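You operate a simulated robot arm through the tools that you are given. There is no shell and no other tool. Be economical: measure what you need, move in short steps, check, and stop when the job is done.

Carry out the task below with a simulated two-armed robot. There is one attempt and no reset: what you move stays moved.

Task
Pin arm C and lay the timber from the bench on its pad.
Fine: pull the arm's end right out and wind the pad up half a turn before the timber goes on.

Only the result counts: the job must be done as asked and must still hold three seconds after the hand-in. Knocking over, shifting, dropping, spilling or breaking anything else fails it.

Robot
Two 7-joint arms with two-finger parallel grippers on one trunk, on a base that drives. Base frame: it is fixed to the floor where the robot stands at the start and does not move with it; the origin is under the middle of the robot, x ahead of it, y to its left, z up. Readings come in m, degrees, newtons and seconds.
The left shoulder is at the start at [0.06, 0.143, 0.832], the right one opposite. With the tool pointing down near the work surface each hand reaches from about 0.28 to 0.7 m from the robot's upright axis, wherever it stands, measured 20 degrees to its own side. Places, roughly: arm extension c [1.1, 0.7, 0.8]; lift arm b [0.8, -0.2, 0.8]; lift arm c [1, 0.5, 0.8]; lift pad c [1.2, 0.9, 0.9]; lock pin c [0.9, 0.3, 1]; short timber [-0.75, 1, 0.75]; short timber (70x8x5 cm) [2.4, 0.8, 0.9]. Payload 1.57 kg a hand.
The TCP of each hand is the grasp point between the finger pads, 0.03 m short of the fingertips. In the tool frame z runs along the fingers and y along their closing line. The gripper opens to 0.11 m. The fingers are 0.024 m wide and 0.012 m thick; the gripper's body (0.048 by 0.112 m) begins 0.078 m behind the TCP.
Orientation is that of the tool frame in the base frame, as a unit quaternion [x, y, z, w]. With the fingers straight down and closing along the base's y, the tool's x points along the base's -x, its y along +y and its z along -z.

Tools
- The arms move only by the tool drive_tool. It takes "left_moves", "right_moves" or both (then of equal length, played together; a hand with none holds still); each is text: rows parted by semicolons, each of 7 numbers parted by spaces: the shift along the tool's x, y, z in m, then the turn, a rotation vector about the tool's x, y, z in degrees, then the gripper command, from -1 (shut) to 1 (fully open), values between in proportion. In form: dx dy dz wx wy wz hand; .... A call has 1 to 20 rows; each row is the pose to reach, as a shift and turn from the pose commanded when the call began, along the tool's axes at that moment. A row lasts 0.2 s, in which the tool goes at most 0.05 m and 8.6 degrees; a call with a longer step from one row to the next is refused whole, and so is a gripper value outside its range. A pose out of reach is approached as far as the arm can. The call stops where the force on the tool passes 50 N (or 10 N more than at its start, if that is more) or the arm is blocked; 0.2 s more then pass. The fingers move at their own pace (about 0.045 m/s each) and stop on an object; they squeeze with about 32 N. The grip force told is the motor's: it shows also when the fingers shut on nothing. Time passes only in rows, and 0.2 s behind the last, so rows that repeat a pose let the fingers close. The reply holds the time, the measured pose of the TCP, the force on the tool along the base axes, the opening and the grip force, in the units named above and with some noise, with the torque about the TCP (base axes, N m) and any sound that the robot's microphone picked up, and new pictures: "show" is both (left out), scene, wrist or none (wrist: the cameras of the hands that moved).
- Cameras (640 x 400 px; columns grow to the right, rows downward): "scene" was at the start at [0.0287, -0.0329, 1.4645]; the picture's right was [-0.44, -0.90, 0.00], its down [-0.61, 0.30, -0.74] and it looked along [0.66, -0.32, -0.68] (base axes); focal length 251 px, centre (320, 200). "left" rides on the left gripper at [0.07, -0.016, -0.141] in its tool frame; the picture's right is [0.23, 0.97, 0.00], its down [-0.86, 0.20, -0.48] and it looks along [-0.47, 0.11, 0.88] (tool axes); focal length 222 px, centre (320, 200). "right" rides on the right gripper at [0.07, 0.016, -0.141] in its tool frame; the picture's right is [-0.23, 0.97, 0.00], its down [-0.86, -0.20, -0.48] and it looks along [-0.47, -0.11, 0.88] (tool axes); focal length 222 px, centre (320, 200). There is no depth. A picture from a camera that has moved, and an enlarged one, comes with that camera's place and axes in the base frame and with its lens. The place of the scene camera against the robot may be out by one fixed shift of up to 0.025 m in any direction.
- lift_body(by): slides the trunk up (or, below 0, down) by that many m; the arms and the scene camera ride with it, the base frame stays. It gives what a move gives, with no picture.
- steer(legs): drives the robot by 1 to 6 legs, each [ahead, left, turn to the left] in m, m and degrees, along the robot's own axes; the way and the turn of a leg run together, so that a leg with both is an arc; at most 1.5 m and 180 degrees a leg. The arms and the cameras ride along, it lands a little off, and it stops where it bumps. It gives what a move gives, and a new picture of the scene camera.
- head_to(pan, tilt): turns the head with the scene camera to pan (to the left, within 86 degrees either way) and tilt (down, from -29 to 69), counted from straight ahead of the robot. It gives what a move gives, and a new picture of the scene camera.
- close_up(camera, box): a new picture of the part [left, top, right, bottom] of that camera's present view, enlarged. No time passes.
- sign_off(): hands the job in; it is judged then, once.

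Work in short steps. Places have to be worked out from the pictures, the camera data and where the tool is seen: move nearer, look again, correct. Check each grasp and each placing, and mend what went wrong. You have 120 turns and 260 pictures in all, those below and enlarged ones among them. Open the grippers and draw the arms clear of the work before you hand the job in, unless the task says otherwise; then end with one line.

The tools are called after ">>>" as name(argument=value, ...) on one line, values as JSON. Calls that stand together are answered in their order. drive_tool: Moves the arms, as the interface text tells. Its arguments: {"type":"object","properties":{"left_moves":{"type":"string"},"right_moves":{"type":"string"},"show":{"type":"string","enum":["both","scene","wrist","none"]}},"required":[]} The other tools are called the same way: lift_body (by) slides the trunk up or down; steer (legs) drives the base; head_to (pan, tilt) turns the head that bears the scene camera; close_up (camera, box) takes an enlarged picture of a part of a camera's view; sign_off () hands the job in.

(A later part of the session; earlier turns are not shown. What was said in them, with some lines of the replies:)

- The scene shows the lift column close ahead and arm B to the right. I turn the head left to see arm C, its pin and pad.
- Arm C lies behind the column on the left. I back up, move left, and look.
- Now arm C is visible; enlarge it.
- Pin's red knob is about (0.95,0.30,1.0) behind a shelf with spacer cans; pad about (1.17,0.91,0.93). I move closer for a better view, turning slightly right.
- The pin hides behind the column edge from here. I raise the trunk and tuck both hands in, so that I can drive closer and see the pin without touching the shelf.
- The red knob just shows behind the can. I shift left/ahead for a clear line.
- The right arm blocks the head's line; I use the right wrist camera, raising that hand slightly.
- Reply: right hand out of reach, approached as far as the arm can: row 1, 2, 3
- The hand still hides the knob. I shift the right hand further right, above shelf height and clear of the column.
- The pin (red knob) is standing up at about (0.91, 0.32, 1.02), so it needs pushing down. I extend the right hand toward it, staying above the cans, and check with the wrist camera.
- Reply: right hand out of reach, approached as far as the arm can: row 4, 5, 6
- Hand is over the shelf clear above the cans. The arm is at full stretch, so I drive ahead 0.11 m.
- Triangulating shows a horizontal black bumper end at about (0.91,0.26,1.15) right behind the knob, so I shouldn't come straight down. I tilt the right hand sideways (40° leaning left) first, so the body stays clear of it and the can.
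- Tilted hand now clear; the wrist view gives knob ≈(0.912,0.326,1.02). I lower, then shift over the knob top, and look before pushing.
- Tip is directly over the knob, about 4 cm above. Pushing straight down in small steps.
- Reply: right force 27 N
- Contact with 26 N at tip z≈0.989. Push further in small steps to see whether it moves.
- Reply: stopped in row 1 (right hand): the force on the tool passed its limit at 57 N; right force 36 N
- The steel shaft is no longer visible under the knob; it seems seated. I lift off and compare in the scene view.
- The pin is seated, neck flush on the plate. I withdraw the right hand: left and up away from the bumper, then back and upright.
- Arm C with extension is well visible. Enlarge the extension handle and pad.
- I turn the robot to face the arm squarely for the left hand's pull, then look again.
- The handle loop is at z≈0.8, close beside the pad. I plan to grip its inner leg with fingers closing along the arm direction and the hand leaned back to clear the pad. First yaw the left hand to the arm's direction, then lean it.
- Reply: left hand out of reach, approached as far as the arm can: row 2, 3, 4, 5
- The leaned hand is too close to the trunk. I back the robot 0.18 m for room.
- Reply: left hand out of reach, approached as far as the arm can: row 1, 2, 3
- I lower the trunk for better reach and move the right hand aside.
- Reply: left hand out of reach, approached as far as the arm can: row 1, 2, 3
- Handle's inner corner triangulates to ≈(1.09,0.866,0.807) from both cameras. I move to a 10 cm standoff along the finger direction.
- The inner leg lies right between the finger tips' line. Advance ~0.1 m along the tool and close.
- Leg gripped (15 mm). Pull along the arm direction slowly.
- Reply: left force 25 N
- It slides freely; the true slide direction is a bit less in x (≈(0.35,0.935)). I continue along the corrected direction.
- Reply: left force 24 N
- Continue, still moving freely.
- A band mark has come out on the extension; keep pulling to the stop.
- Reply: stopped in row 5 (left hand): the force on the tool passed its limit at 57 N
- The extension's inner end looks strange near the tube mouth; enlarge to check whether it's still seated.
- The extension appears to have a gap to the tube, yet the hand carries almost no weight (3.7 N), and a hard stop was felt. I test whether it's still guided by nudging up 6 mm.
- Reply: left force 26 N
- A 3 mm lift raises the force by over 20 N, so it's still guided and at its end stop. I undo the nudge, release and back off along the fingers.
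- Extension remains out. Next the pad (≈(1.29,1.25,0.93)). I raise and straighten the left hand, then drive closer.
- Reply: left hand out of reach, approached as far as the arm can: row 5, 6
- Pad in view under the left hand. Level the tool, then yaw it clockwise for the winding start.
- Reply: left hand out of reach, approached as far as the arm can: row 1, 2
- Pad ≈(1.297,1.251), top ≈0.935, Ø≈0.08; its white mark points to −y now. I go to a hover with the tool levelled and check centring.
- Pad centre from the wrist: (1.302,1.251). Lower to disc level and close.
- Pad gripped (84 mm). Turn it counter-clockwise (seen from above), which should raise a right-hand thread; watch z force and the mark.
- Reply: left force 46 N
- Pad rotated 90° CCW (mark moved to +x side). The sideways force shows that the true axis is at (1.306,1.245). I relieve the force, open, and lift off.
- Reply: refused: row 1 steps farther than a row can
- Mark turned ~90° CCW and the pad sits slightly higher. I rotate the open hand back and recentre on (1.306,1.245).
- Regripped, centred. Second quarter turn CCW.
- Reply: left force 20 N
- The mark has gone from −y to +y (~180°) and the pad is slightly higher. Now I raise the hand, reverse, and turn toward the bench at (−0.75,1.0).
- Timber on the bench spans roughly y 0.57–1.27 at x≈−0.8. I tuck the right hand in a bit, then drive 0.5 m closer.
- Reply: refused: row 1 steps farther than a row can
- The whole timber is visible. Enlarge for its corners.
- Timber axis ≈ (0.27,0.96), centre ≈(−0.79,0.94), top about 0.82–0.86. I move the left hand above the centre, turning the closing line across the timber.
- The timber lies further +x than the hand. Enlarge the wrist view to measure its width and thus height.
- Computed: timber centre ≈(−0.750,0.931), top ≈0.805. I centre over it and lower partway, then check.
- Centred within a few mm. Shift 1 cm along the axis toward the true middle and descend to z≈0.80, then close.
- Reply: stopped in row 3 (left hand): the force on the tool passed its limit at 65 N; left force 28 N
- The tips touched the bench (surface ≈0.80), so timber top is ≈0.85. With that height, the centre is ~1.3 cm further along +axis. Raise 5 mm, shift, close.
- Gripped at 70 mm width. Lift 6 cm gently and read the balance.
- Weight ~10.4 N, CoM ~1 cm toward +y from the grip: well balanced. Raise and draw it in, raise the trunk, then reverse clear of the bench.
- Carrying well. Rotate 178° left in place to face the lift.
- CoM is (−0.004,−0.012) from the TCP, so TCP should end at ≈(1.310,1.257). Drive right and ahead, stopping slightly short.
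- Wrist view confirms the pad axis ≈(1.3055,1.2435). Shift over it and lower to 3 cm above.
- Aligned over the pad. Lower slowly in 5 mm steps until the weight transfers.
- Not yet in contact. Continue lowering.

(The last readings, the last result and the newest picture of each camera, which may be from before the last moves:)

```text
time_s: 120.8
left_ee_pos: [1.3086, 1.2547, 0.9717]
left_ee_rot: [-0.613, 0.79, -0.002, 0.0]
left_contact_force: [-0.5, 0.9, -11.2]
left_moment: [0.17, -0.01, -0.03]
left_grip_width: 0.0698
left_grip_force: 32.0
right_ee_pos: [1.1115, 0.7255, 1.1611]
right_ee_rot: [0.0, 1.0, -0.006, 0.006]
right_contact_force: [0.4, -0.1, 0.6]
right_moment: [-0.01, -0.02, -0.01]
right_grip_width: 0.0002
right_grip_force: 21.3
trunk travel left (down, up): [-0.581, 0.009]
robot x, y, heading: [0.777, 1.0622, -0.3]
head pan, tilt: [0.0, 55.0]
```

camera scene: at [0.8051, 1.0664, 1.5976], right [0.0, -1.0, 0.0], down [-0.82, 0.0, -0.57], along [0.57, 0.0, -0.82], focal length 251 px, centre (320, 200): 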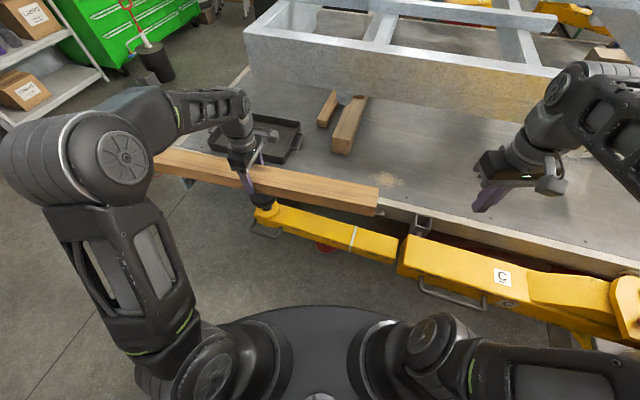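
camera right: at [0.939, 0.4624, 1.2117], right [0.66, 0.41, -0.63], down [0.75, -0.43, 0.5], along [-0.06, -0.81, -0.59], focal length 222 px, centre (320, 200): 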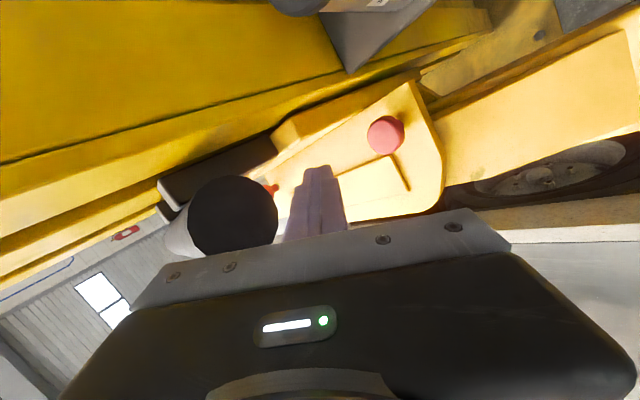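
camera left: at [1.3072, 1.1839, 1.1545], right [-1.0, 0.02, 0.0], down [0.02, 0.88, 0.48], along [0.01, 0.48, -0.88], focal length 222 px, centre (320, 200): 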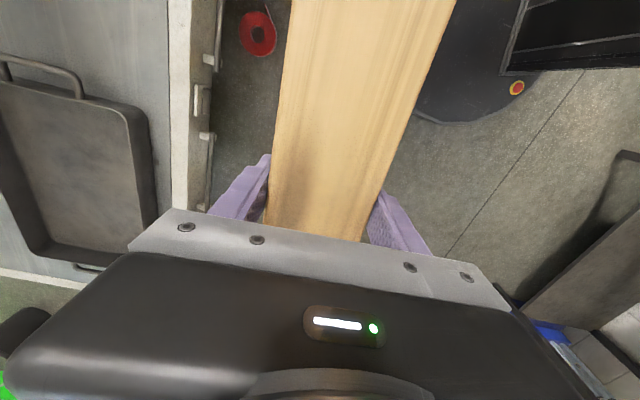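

Still full weight on the hand; a few mm more.

>>> drive_tool(left_moves="0 0 0.003 0 0 0 -1; 0 0 0.006 0 0 0 -1; 0 0 0.006 0 0 0 -1", show="none")

>>> close_up(camera="scene", box=[200, 160, 360, 260])

```text
time_s: 121.6
left_ee_pos: [1.3096, 1.2551, 0.9671]
left_ee_rot: [-0.613, 0.79, -0.002, 0.0]
left_contact_force: [0.1, 0.9, -10.7]
left_moment: [0.15, -0.02, -0.03]
left_grip_width: 0.0699
left_grip_force: 31.7
right_ee_pos: [1.1116, 0.7247, 1.1624]
right_ee_rot: [0.0, 1.0, -0.006, 0.006]
right_contact_force: [0.2, -0.1, 0.1]
right_moment: [-0.03, -0.01, 0.0]
right_grip_width: 0.0002
right_grip_force: 21.0
trunk travel left (down, up): [-0.581, 0.009]
robot x, y, heading: [0.7809, 1.0635, -0.4]
head pan, tilt: [0.0, 55.0]
```

```text
4.00 times, centred on (280, 210) of scene
camera zoom: at [0.8055, 1.0664, 1.5975], right [0.0, -1.0, 0.0], down [-0.82, 0.0, -0.57], along [0.57, 0.0, -0.82], focal length 1004 px, centre (480, 160)
```

zoom: 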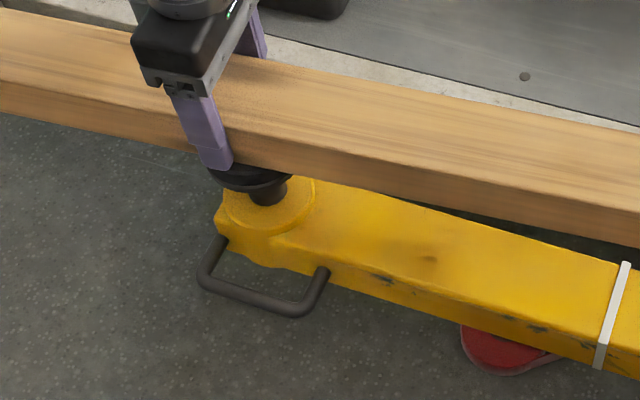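

>>> drive_tool(left_moves="0 0 0.003 0 0 0 -1; 0 0 0.006 0 0 0 -1; 0 0 0.008 0 0 0 -1; 0 0 0.008 0 0 0 -1", show="none")

```text
time_s: 122.8
left_ee_pos: [1.3102, 1.2537, 0.9641]
left_ee_rot: [-0.613, 0.79, -0.004, 0.004]
left_contact_force: [-4.8, 0.4, 22.9]
left_moment: [0.32, 1.42, -0.08]
left_grip_width: 0.07
left_grip_force: 31.9
right_ee_pos: [1.1088, 0.7244, 1.162]
right_ee_rot: [-0.001, 1.0, -0.006, 0.008]
right_contact_force: [0.4, 0.6, 0.8]
right_moment: [0.01, 0.0, 0.01]
right_grip_width: 0.0
right_grip_force: 21.6
trunk travel left (down, up): [-0.581, 0.009]
robot x, y, heading: [0.7762, 1.0625, -0.1]
head pan, tilt: [0.0, 55.0]
stopped in row 4 (left hand): the force on the tool passed its limit at 51 N (the readings are from after the stop); the commanded pose is now the measured one
```

Contact reached (likely a fingertip on the pad rim, within a mm or two). Ease up 1.5 mm, then open slowly.

>>> drive_tool(left_moves="0 0 -0.0015 0 0 0 -1; 0 0 -0.0015 0 0 0 -1; 0 0 -0.0015 0 0 0 0.4; 0 0 -0.0015 0 0 0 0.6; 0 0 -0.0015 0 0 0 1; 0 0 -0.0015 0 0 0 1; 0 0 -0.0015 0 0 0 1", show="both")

>>> close_up(camera="scene", box=[110, 130, 430, 330])

```text
time_s: 124.4
left_ee_pos: [1.3124, 1.2554, 0.9639]
left_ee_rot: [-0.613, 0.79, -0.004, 0.005]
left_contact_force: [9.2, -0.7, 15.6]
left_moment: [0.1, 0.69, -0.01]
left_grip_width: 0.1025
left_grip_force: 0.1
right_ee_pos: [1.1093, 0.7239, 1.162]
right_ee_rot: [0.001, 1.0, -0.005, 0.006]
right_contact_force: [-0.5, 0.4, 0.8]
right_moment: [-0.01, -0.02, 0.02]
right_grip_width: 0.0
right_grip_force: 21.4
trunk travel left (down, up): [-0.581, 0.009]
robot x, y, heading: [0.7765, 1.0636, -0.4]
head pan, tilt: [0.0, 55.0]
camera scene: at [0.8047, 1.0655, 1.5977], right [0.0, -1.0, 0.0], down [-0.82, 0.0, -0.57], along [0.57, 0.0, -0.82], focal length 251 px, centre (320, 200)
camera left: at [1.3104, 1.1835, 1.1058], right [-1.0, 0.02, -0.01], down [0.01, 0.88, 0.48], along [0.02, 0.48, -0.88], focal length 222 px, centre (320, 200)
```

scene: 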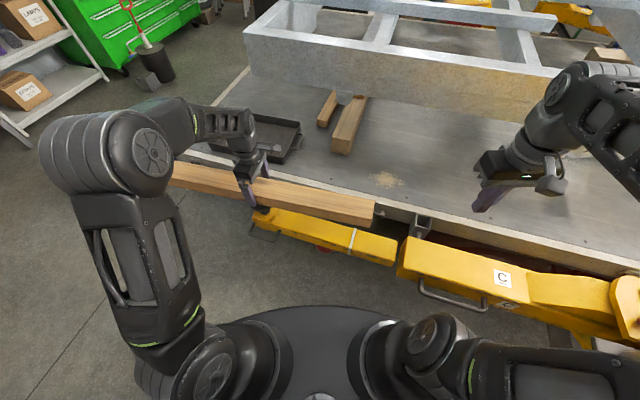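
left: 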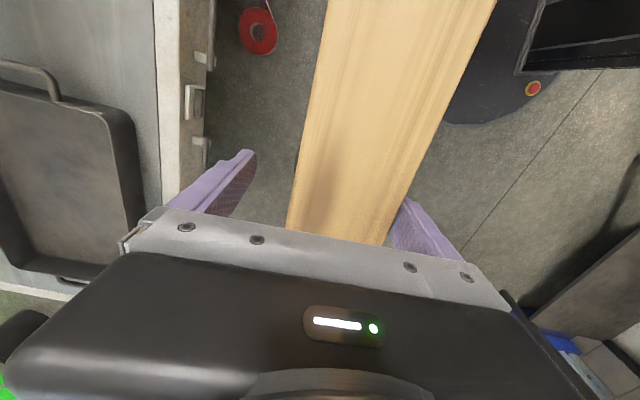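

```text
2.00 times, centred on (270, 230) of scene
camera zoom: at [0.8047, 1.0655, 1.5977], right [0.0, -1.0, 0.0], down [-0.82, 0.0, -0.57], along [0.57, 0.0, -0.82], focal length 502 px, centre (420, 140)
```

zoom: 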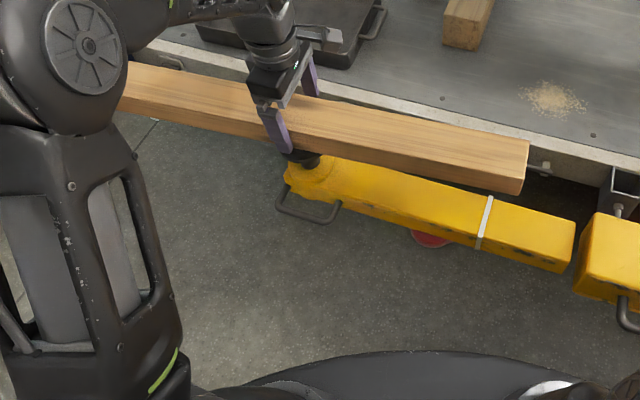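

The timber has shifted ~1.5 cm toward the near finger, which still touches it. I ease up slightly and move the hand toward −x to free that finger.

>>> drive_tool(left_moves="0 0.002 -0.002 0 0 0 1; 0 0.006 -0.003 0 0 0 1; 0 0.01 -0.004 0 0 0 1; 0 0.01 -0.004 0 0 0 1", show="wrist")

>>> close_up(camera="scene", box=[190, 160, 350, 260])

```text
time_s: 125.4
left_ee_pos: [1.3011, 1.2584, 0.9664]
left_ee_rot: [-0.614, 0.79, -0.003, 0.004]
left_contact_force: [-0.2, -0.5, 1.1]
left_moment: [0.0, 0.02, 0.0]
left_grip_width: 0.11
left_grip_force: 0.1
right_ee_pos: [1.1094, 0.7247, 1.1618]
right_ee_rot: [0.0, 1.0, -0.006, 0.007]
right_contact_force: [0.0, 0.4, 0.0]
right_moment: [-0.02, -0.03, 0.01]
right_grip_width: 0.0
right_grip_force: 21.3
trunk travel left (down, up): [-0.581, 0.009]
robot x, y, heading: [0.7744, 1.0618, -0.1]
head pan, tilt: [0.0, 55.0]
camera left: at [1.3001, 1.1865, 1.1086], right [-1.0, 0.02, -0.01], down [0.01, 0.88, 0.48], along [0.02, 0.48, -0.88], focal length 222 px, centre (320, 200)
```

left: 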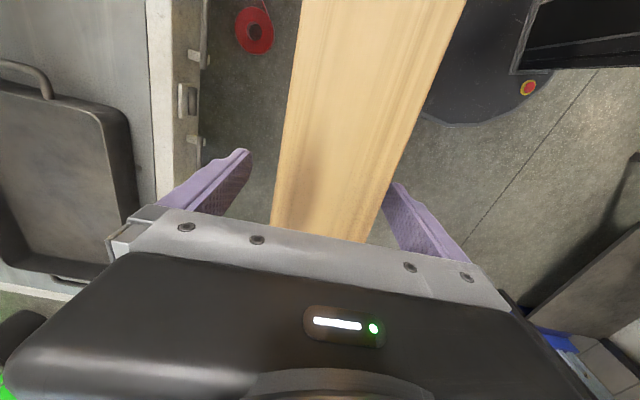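

```text
4.00 times, centred on (270, 210) of scene
camera zoom: at [0.8046, 1.0662, 1.5976], right [0.0, -1.0, 0.0], down [-0.82, 0.0, -0.57], along [0.57, 0.0, -0.82], focal length 1004 px, centre (520, 160)
```

zoom: 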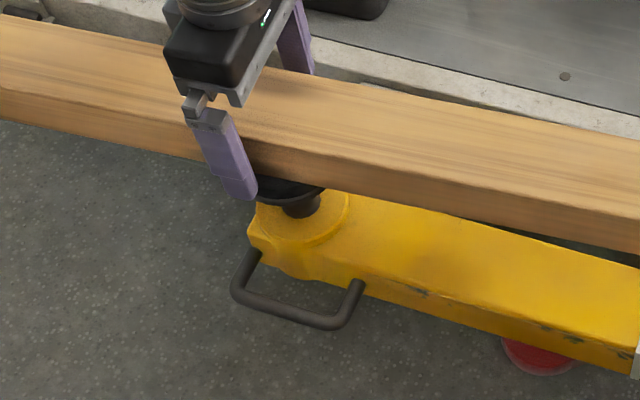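

Freed; timber rests on the pad but its axis is ~1.5 cm off-centre. I raise 6 mm (tips clear of pad) and gently close the fingers with the TCP at the right spot, to push it central.

>>> drive_tool(left_moves="0 0 -0.006 0 0 0 1; 0.0014 -0.008 -0.006 0 0 0 1; 0.0014 -0.008 -0.006 0 0 0 0.6; 0.0014 -0.008 -0.006 0 0 0 0.4; 0.0014 -0.008 -0.006 0 0 0 0.3; 0.0014 -0.008 -0.006 0 0 0 0.28; 0.0014 -0.008 -0.006 0 0 0 0.28", show="wrist")

>>> close_up(camera="scene", box=[190, 160, 350, 260])

```text
time_s: 127.0
left_ee_pos: [1.3098, 1.253, 0.973]
left_ee_rot: [-0.613, 0.79, -0.004, 0.004]
left_contact_force: [1.5, 0.3, 1.1]
left_moment: [0.05, -0.03, -0.04]
left_grip_width: 0.0717
left_grip_force: 1.0
right_ee_pos: [1.1096, 0.7236, 1.1623]
right_ee_rot: [0.0, 1.0, -0.006, 0.006]
right_contact_force: [-0.4, 0.0, -0.4]
right_moment: [0.01, 0.01, -0.02]
right_grip_width: 0.0002
right_grip_force: 20.9
trunk travel left (down, up): [-0.581, 0.009]
robot x, y, heading: [0.7809, 1.0594, -0.5]
head pan, tilt: [0.0, 55.0]
camera left: at [1.3081, 1.1829, 1.1149], right [-1.0, 0.02, -0.01], down [0.01, 0.88, 0.48], along [0.02, 0.48, -0.88], focal length 222 px, centre (320, 200)
```

left: 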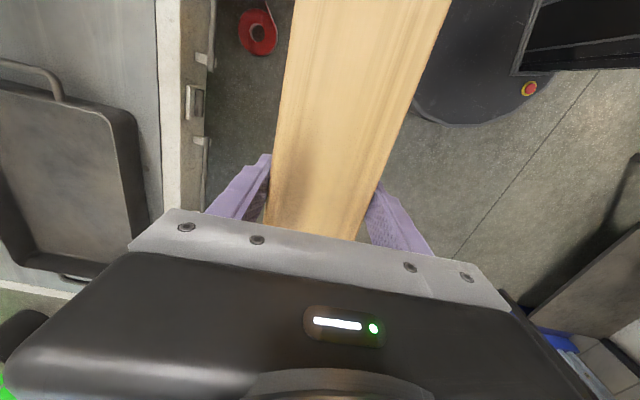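

```text
4.00 times, centred on (270, 210) of scene
camera zoom: at [0.8049, 1.066, 1.5976], right [0.0, -1.0, 0.0], down [-0.82, 0.0, -0.57], along [0.57, 0.0, -0.82], focal length 1004 px, centre (520, 160)
```

zoom: 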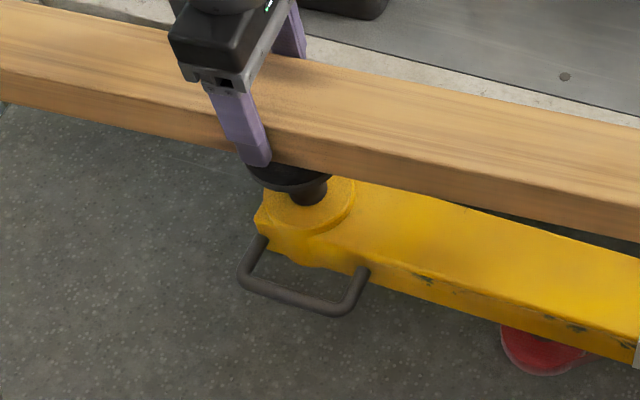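

Interesting: pad and arm moved a little together (play in the pinned arm), and everything is now back at the original spot with the timber centred. Open the fingers and lift straight up.

>>> drive_tool(left_moves="0 0 0 0 0 0 0.5; 0 0 0 0 0 0 0.8; 0 0 0 0 0 0 1; 0 0 0 0 0 0 1; 0 0 -0.03 0 0 0 1; 0 0 -0.07 0 0 0 1; 0 0 -0.09 0 0 0 1", show="both")

>>> close_up(camera="scene", box=[110, 130, 430, 330])

```text
time_s: 128.6
left_ee_pos: [1.3065, 1.253, 1.0648]
left_ee_rot: [-0.614, 0.79, -0.004, 0.004]
left_contact_force: [-0.4, -0.1, -0.2]
left_moment: [0.0, 0.0, 0.0]
left_grip_width: 0.1098
left_grip_force: 0.0
right_ee_pos: [1.1096, 0.7249, 1.1622]
right_ee_rot: [0.001, 1.0, -0.006, 0.006]
right_contact_force: [0.2, 0.2, 0.5]
right_moment: [0.0, 0.02, 0.0]
right_grip_width: 0.0002
right_grip_force: 21.4
trunk travel left (down, up): [-0.581, 0.009]
robot x, y, heading: [0.7784, 1.062, -0.2]
head pan, tilt: [0.0, 55.0]
camera scene: at [0.8046, 1.066, 1.5976], right [0.0, -1.0, 0.0], down [-0.82, 0.0, -0.57], along [0.57, 0.0, -0.82], focal length 251 px, centre (320, 200)
camera left: at [1.3055, 1.1817, 1.206], right [-1.0, 0.02, -0.01], down [0.01, 0.88, 0.48], along [0.02, 0.48, -0.88], focal length 222 px, centre (320, 200)
```

scene: 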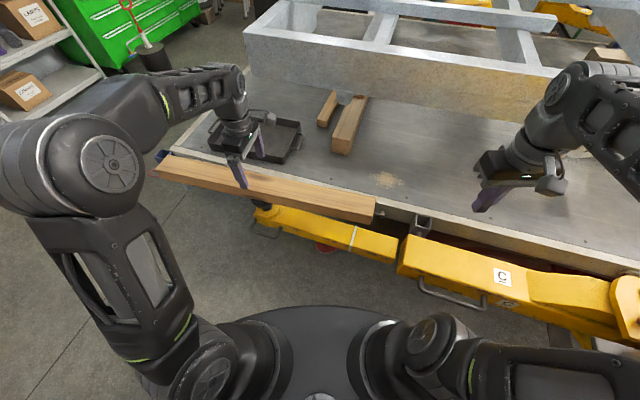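
left: 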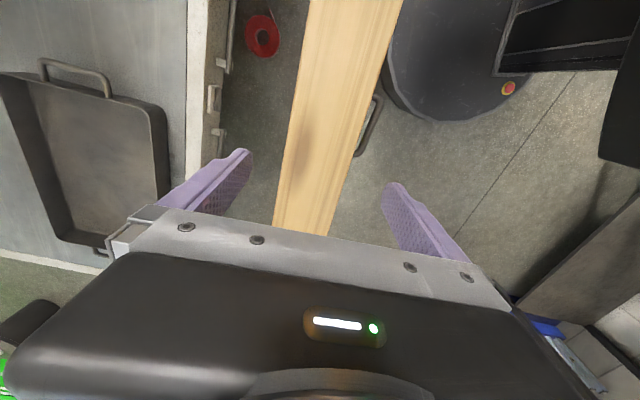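

```text
2.00 times, centred on (270, 230) of scene
camera zoom: at [0.8046, 1.066, 1.5976], right [0.0, -1.0, 0.0], down [-0.82, 0.0, -0.57], along [0.57, 0.0, -0.82], focal length 502 px, centre (420, 140)
```

zoom: 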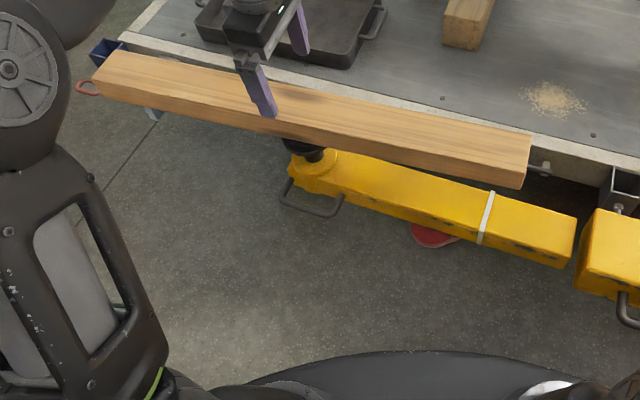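

Timber rests on the pad, level, hand clear above it. I back the robot away and then check the pin and whole setup.

>>> steer(legs=[[-0.4, 0.1, 0]])

>>> head_to(pan=-10, tilt=32)

>>> close_up(camera="scene", box=[160, 120, 480, 320])

```text
time_s: 131.1
left_ee_pos: [0.9123, 1.3556, 1.065]
left_ee_rot: [-0.615, 0.789, -0.004, 0.002]
left_contact_force: [0.4, -0.7, 0.4]
left_moment: [0.01, -0.03, 0.0]
left_grip_width: 0.1101
left_grip_force: 0.1
right_ee_pos: [0.7167, 0.8284, 1.1612]
right_ee_rot: [0.0, 1.0, -0.007, 0.007]
right_contact_force: [-0.6, 0.0, -1.0]
right_moment: [-0.02, -0.04, 0.0]
right_grip_width: 0.0001
right_grip_force: 20.7
trunk travel left (down, up): [-0.581, 0.009]
robot x, y, heading: [0.3854, 1.1621, -0.2]
head pan, tilt: [0.0, 55.0]
camera scene: at [0.4107, 1.1683, 1.5976], right [0.0, -1.0, 0.0], down [-0.82, 0.0, -0.57], along [0.57, 0.0, -0.82], focal length 251 px, centre (320, 200)
```

scene: 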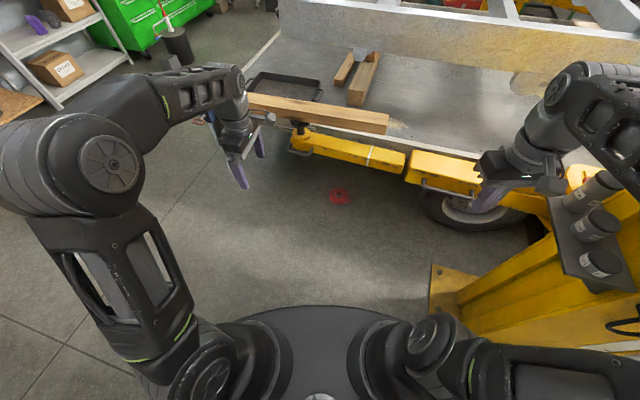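

```text
time_s: 132.0
left_ee_pos: [0.9135, 1.3552, 1.0639]
left_ee_rot: [-0.615, 0.789, -0.005, 0.003]
left_contact_force: [0.0, -0.5, 0.3]
left_moment: [-0.01, 0.0, -0.03]
left_grip_width: 0.1101
left_grip_force: 0.0
right_ee_pos: [0.7177, 0.8275, 1.1616]
right_ee_rot: [-0.001, 1.0, -0.006, 0.006]
right_contact_force: [-0.1, -0.1, 0.5]
right_moment: [0.0, 0.01, 0.0]
right_grip_width: 0.0
right_grip_force: 21.1
trunk travel left (down, up): [-0.581, 0.009]
robot x, y, heading: [0.3818, 1.1602, -0.5]
head pan, tilt: [-10.0, 32.0]
camera scene: at [0.4276, 1.1525, 1.6304], right [-0.18, -0.98, 0.0], down [-0.52, 0.09, -0.85], along [0.83, -0.15, -0.53], focal length 251 px, centre (320, 200)
```

scene: 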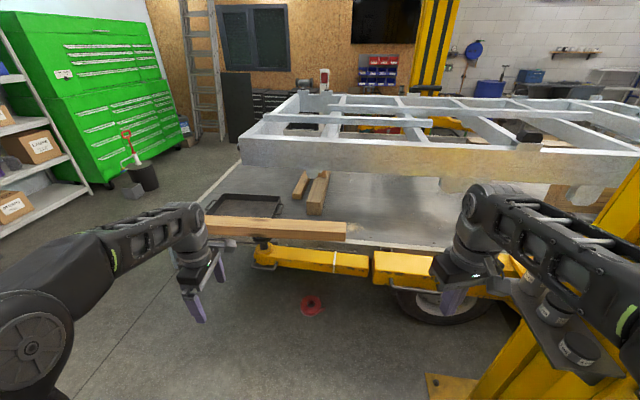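

```text
2.00 times, centred on (320, 220) of scene
camera zoom: at [0.4276, 1.1525, 1.6304], right [-0.18, -0.98, 0.0], down [-0.52, 0.09, -0.85], along [0.83, -0.15, -0.53], focal length 502 px, centre (320, 160)
```

zoom: 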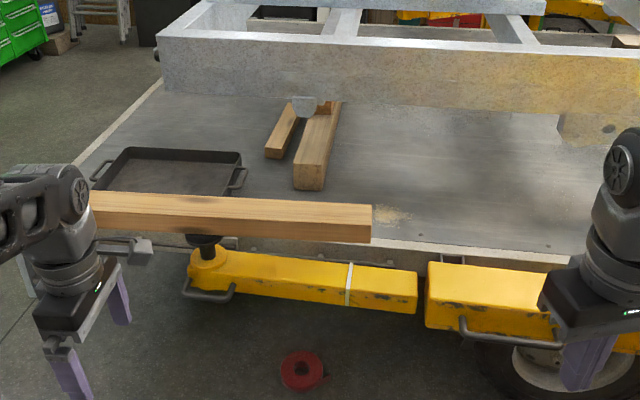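

Timber level on the pad, extension out. Check the pin area, and open the right gripper too.

>>> drive_tool(right_moves="0.02 0.04 0 0 0 0 0.5; 0.02 0.08 0 0 0 0 0.5; 0.02 0.12 0 0 0 0 0.5; 0.02 0.16 0 0 0 0 0.5", show="none")

>>> head_to(pan=-45, tilt=32)

```text
time_s: 133.0
left_ee_pos: [0.9138, 1.3555, 1.0635]
left_ee_rot: [-0.615, 0.789, -0.004, 0.003]
left_contact_force: [0.5, -0.1, 0.1]
left_moment: [0.0, -0.01, 0.01]
left_grip_width: 0.1099
left_grip_force: 0.1
right_ee_pos: [0.6973, 0.9862, 1.1596]
right_ee_rot: [-0.001, 1.0, -0.006, 0.006]
right_contact_force: [0.1, 0.2, -0.7]
right_moment: [0.01, 0.02, 0.03]
right_grip_width: 0.0831
right_grip_force: 0.6
trunk travel left (down, up): [-0.581, 0.009]
robot x, y, heading: [0.3834, 1.1644, -0.1]
head pan, tilt: [-10.0, 32.0]
```

```text
time_s: 134.0
left_ee_pos: [0.9137, 1.3564, 1.064]
left_ee_rot: [-0.614, 0.789, -0.004, 0.003]
left_contact_force: [-0.1, 0.5, -0.7]
left_moment: [-0.03, -0.01, -0.01]
left_grip_width: 0.1099
left_grip_force: 0.1
right_ee_pos: [0.6955, 0.9863, 1.1605]
right_ee_rot: [0.0, 1.0, -0.006, 0.007]
right_contact_force: [0.5, 0.4, -0.7]
right_moment: [0.01, -0.02, -0.01]
right_grip_width: 0.0823
right_grip_force: 0.1
trunk travel left (down, up): [-0.581, 0.009]
robot x, y, heading: [0.3851, 1.1637, -0.2]
head pan, tilt: [-45.0, 32.0]
camera scene: at [0.4028, 1.1047, 1.6305], right [-0.71, -0.71, 0.0], down [-0.37, 0.38, -0.85], along [0.6, -0.6, -0.53], focal length 251 px, centre (320, 200)
```

scene: 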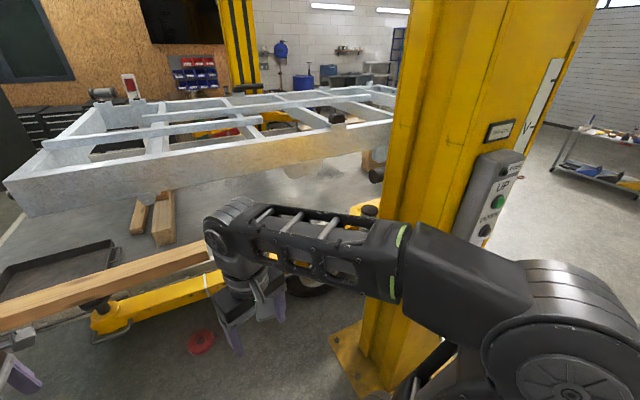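

>>> drive_tool(right_moves="0 0 0.04 0 0 0 0.5; 0 0 0.08 0 0 0 0.5; 0 0 0.12 0 0 0 0.5; 0 0 0.16 0 0 0 0.5", show="none")

>>> close_up(camera="scene", box=[310, 160, 438, 240])

```text
time_s: 135.0
left_ee_pos: [0.9145, 1.3549, 1.0633]
left_ee_rot: [-0.614, 0.789, -0.005, 0.003]
left_contact_force: [-0.1, 0.0, 0.2]
left_moment: [-0.02, 0.04, 0.01]
left_grip_width: 0.11
left_grip_force: 0.0
right_ee_pos: [0.7002, 0.9852, 0.9984]
right_ee_rot: [-0.001, 1.0, -0.005, 0.006]
right_contact_force: [0.5, 0.1, 0.0]
right_moment: [-0.05, -0.05, 0.01]
right_grip_width: 0.0824
right_grip_force: 0.1
trunk travel left (down, up): [-0.581, 0.009]
robot x, y, heading: [0.3869, 1.1634, -0.4]
head pan, tilt: [-45.0, 32.0]
```

```text
5.00 times, centred on (374, 200) of scene
camera zoom: at [0.4035, 1.1044, 1.6305], right [-0.71, -0.71, 0.0], down [-0.37, 0.38, -0.85], along [0.6, -0.6, -0.53], focal length 1255 px, centre (50, 200)
```

zoom: 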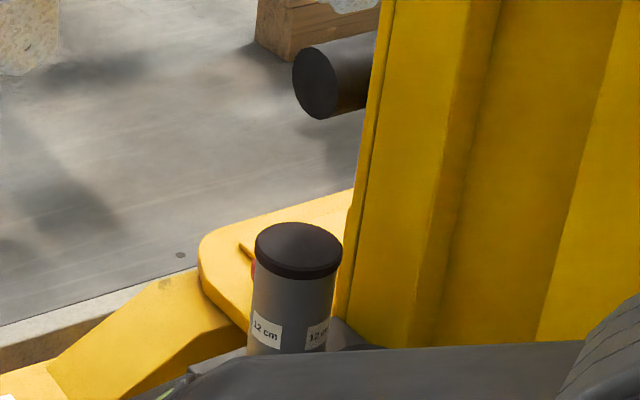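

Pin stays down behind the can. The arms are clear, grippers open; I back off a little more and take a last look at the timber.

>>> steer(legs=[[-0.2, 0, 0]])

>>> head_to(pan=0, tilt=28)

>>> close_up(camera="scene", box=[220, 140, 460, 290])

```text
time_s: 136.6
left_ee_pos: [0.7154, 1.3554, 1.064]
left_ee_rot: [-0.615, 0.789, -0.004, 0.003]
left_contact_force: [-0.7, -0.3, 0.0]
left_moment: [-0.05, -0.05, 0.0]
left_grip_width: 0.1099
left_grip_force: 0.1
right_ee_pos: [0.4997, 0.9861, 0.999]
right_ee_rot: [-0.002, 1.0, -0.006, 0.006]
right_contact_force: [-0.3, 0.0, 0.1]
right_moment: [-0.01, -0.04, -0.02]
right_grip_width: 0.0825
right_grip_force: 0.1
trunk travel left (down, up): [-0.581, 0.009]
robot x, y, heading: [0.1888, 1.1689, -0.4]
head pan, tilt: [-45.0, 32.0]
camera scene: at [0.2032, 1.1052, 1.6305], right [-0.71, -0.7, 0.0], down [-0.37, 0.38, -0.85], along [0.6, -0.6, -0.53], focal length 251 px, centre (320, 200)
```

scene: 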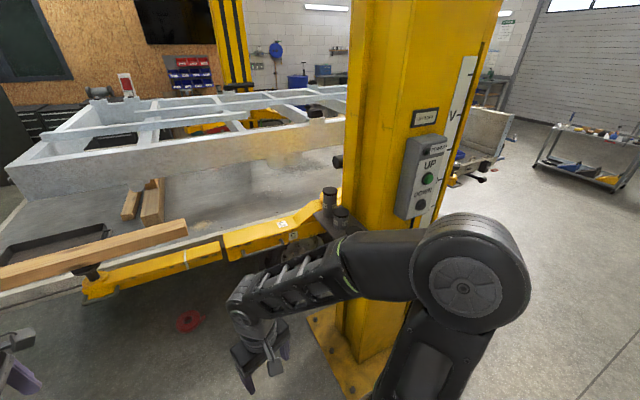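

```text
time_s: 137.7
left_ee_pos: [0.7158, 1.3561, 1.0638]
left_ee_rot: [-0.614, 0.789, -0.004, 0.004]
left_contact_force: [0.7, -1.2, 1.0]
left_moment: [0.01, 0.01, 0.0]
left_grip_width: 0.1099
left_grip_force: 0.0
right_ee_pos: [0.5022, 0.9866, 0.999]
right_ee_rot: [0.0, 1.0, -0.005, 0.006]
right_contact_force: [0.2, 0.6, -0.7]
right_moment: [0.01, -0.01, -0.01]
right_grip_width: 0.0825
right_grip_force: 0.0
trunk travel left (down, up): [-0.581, 0.009]
robot x, y, heading: [0.1886, 1.1639, -0.1]
head pan, tilt: [0.0, 28.0]
camera scene: at [0.2329, 1.1684, 1.6368], right [0.0, -1.0, 0.0], down [-0.47, 0.0, -0.88], along [0.88, 0.0, -0.47], focal length 251 px, centre (320, 200)
```

scene: 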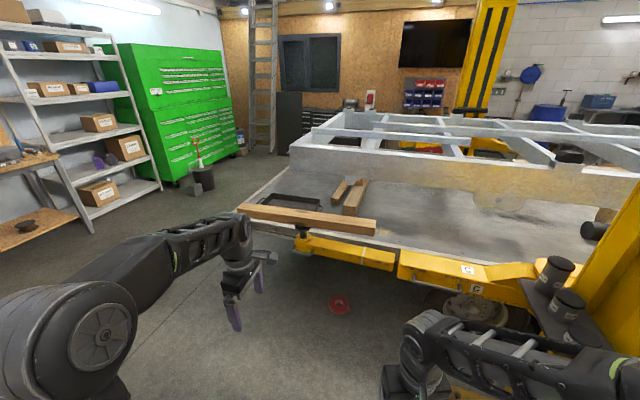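

```text
2.67 times, centred on (340, 215) of scene
camera zoom: at [0.2329, 1.1684, 1.6368], right [0.0, -1.0, 0.0], down [-0.47, 0.0, -0.88], along [0.88, 0.0, -0.47], focal length 669 px, centre (267, 160)
```

zoom: 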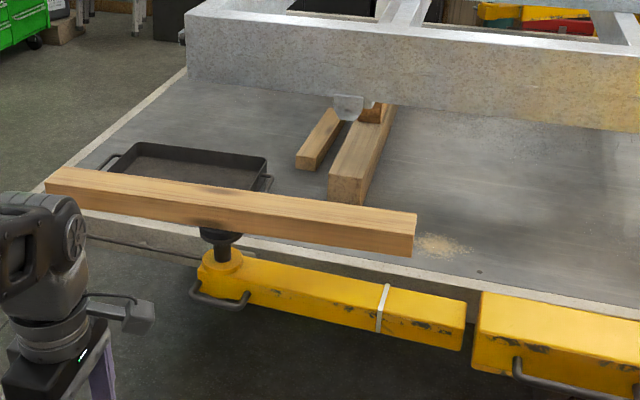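

Everything holds steady: timber level on the raised pad, extension out, pin down, arms clear. Handing in.

>>> sign_off()

```text
The job is handed in.
```

I pinned arm C, pulled its end out to the stop, wound the pad up about half a turn and laid the bench timber level on the pad; the job is handed in. Two points: a small gap shows between the extension and the tube at full reach, though it still felt guided there. The pinned arm also has about 1 cm of play at the pad.
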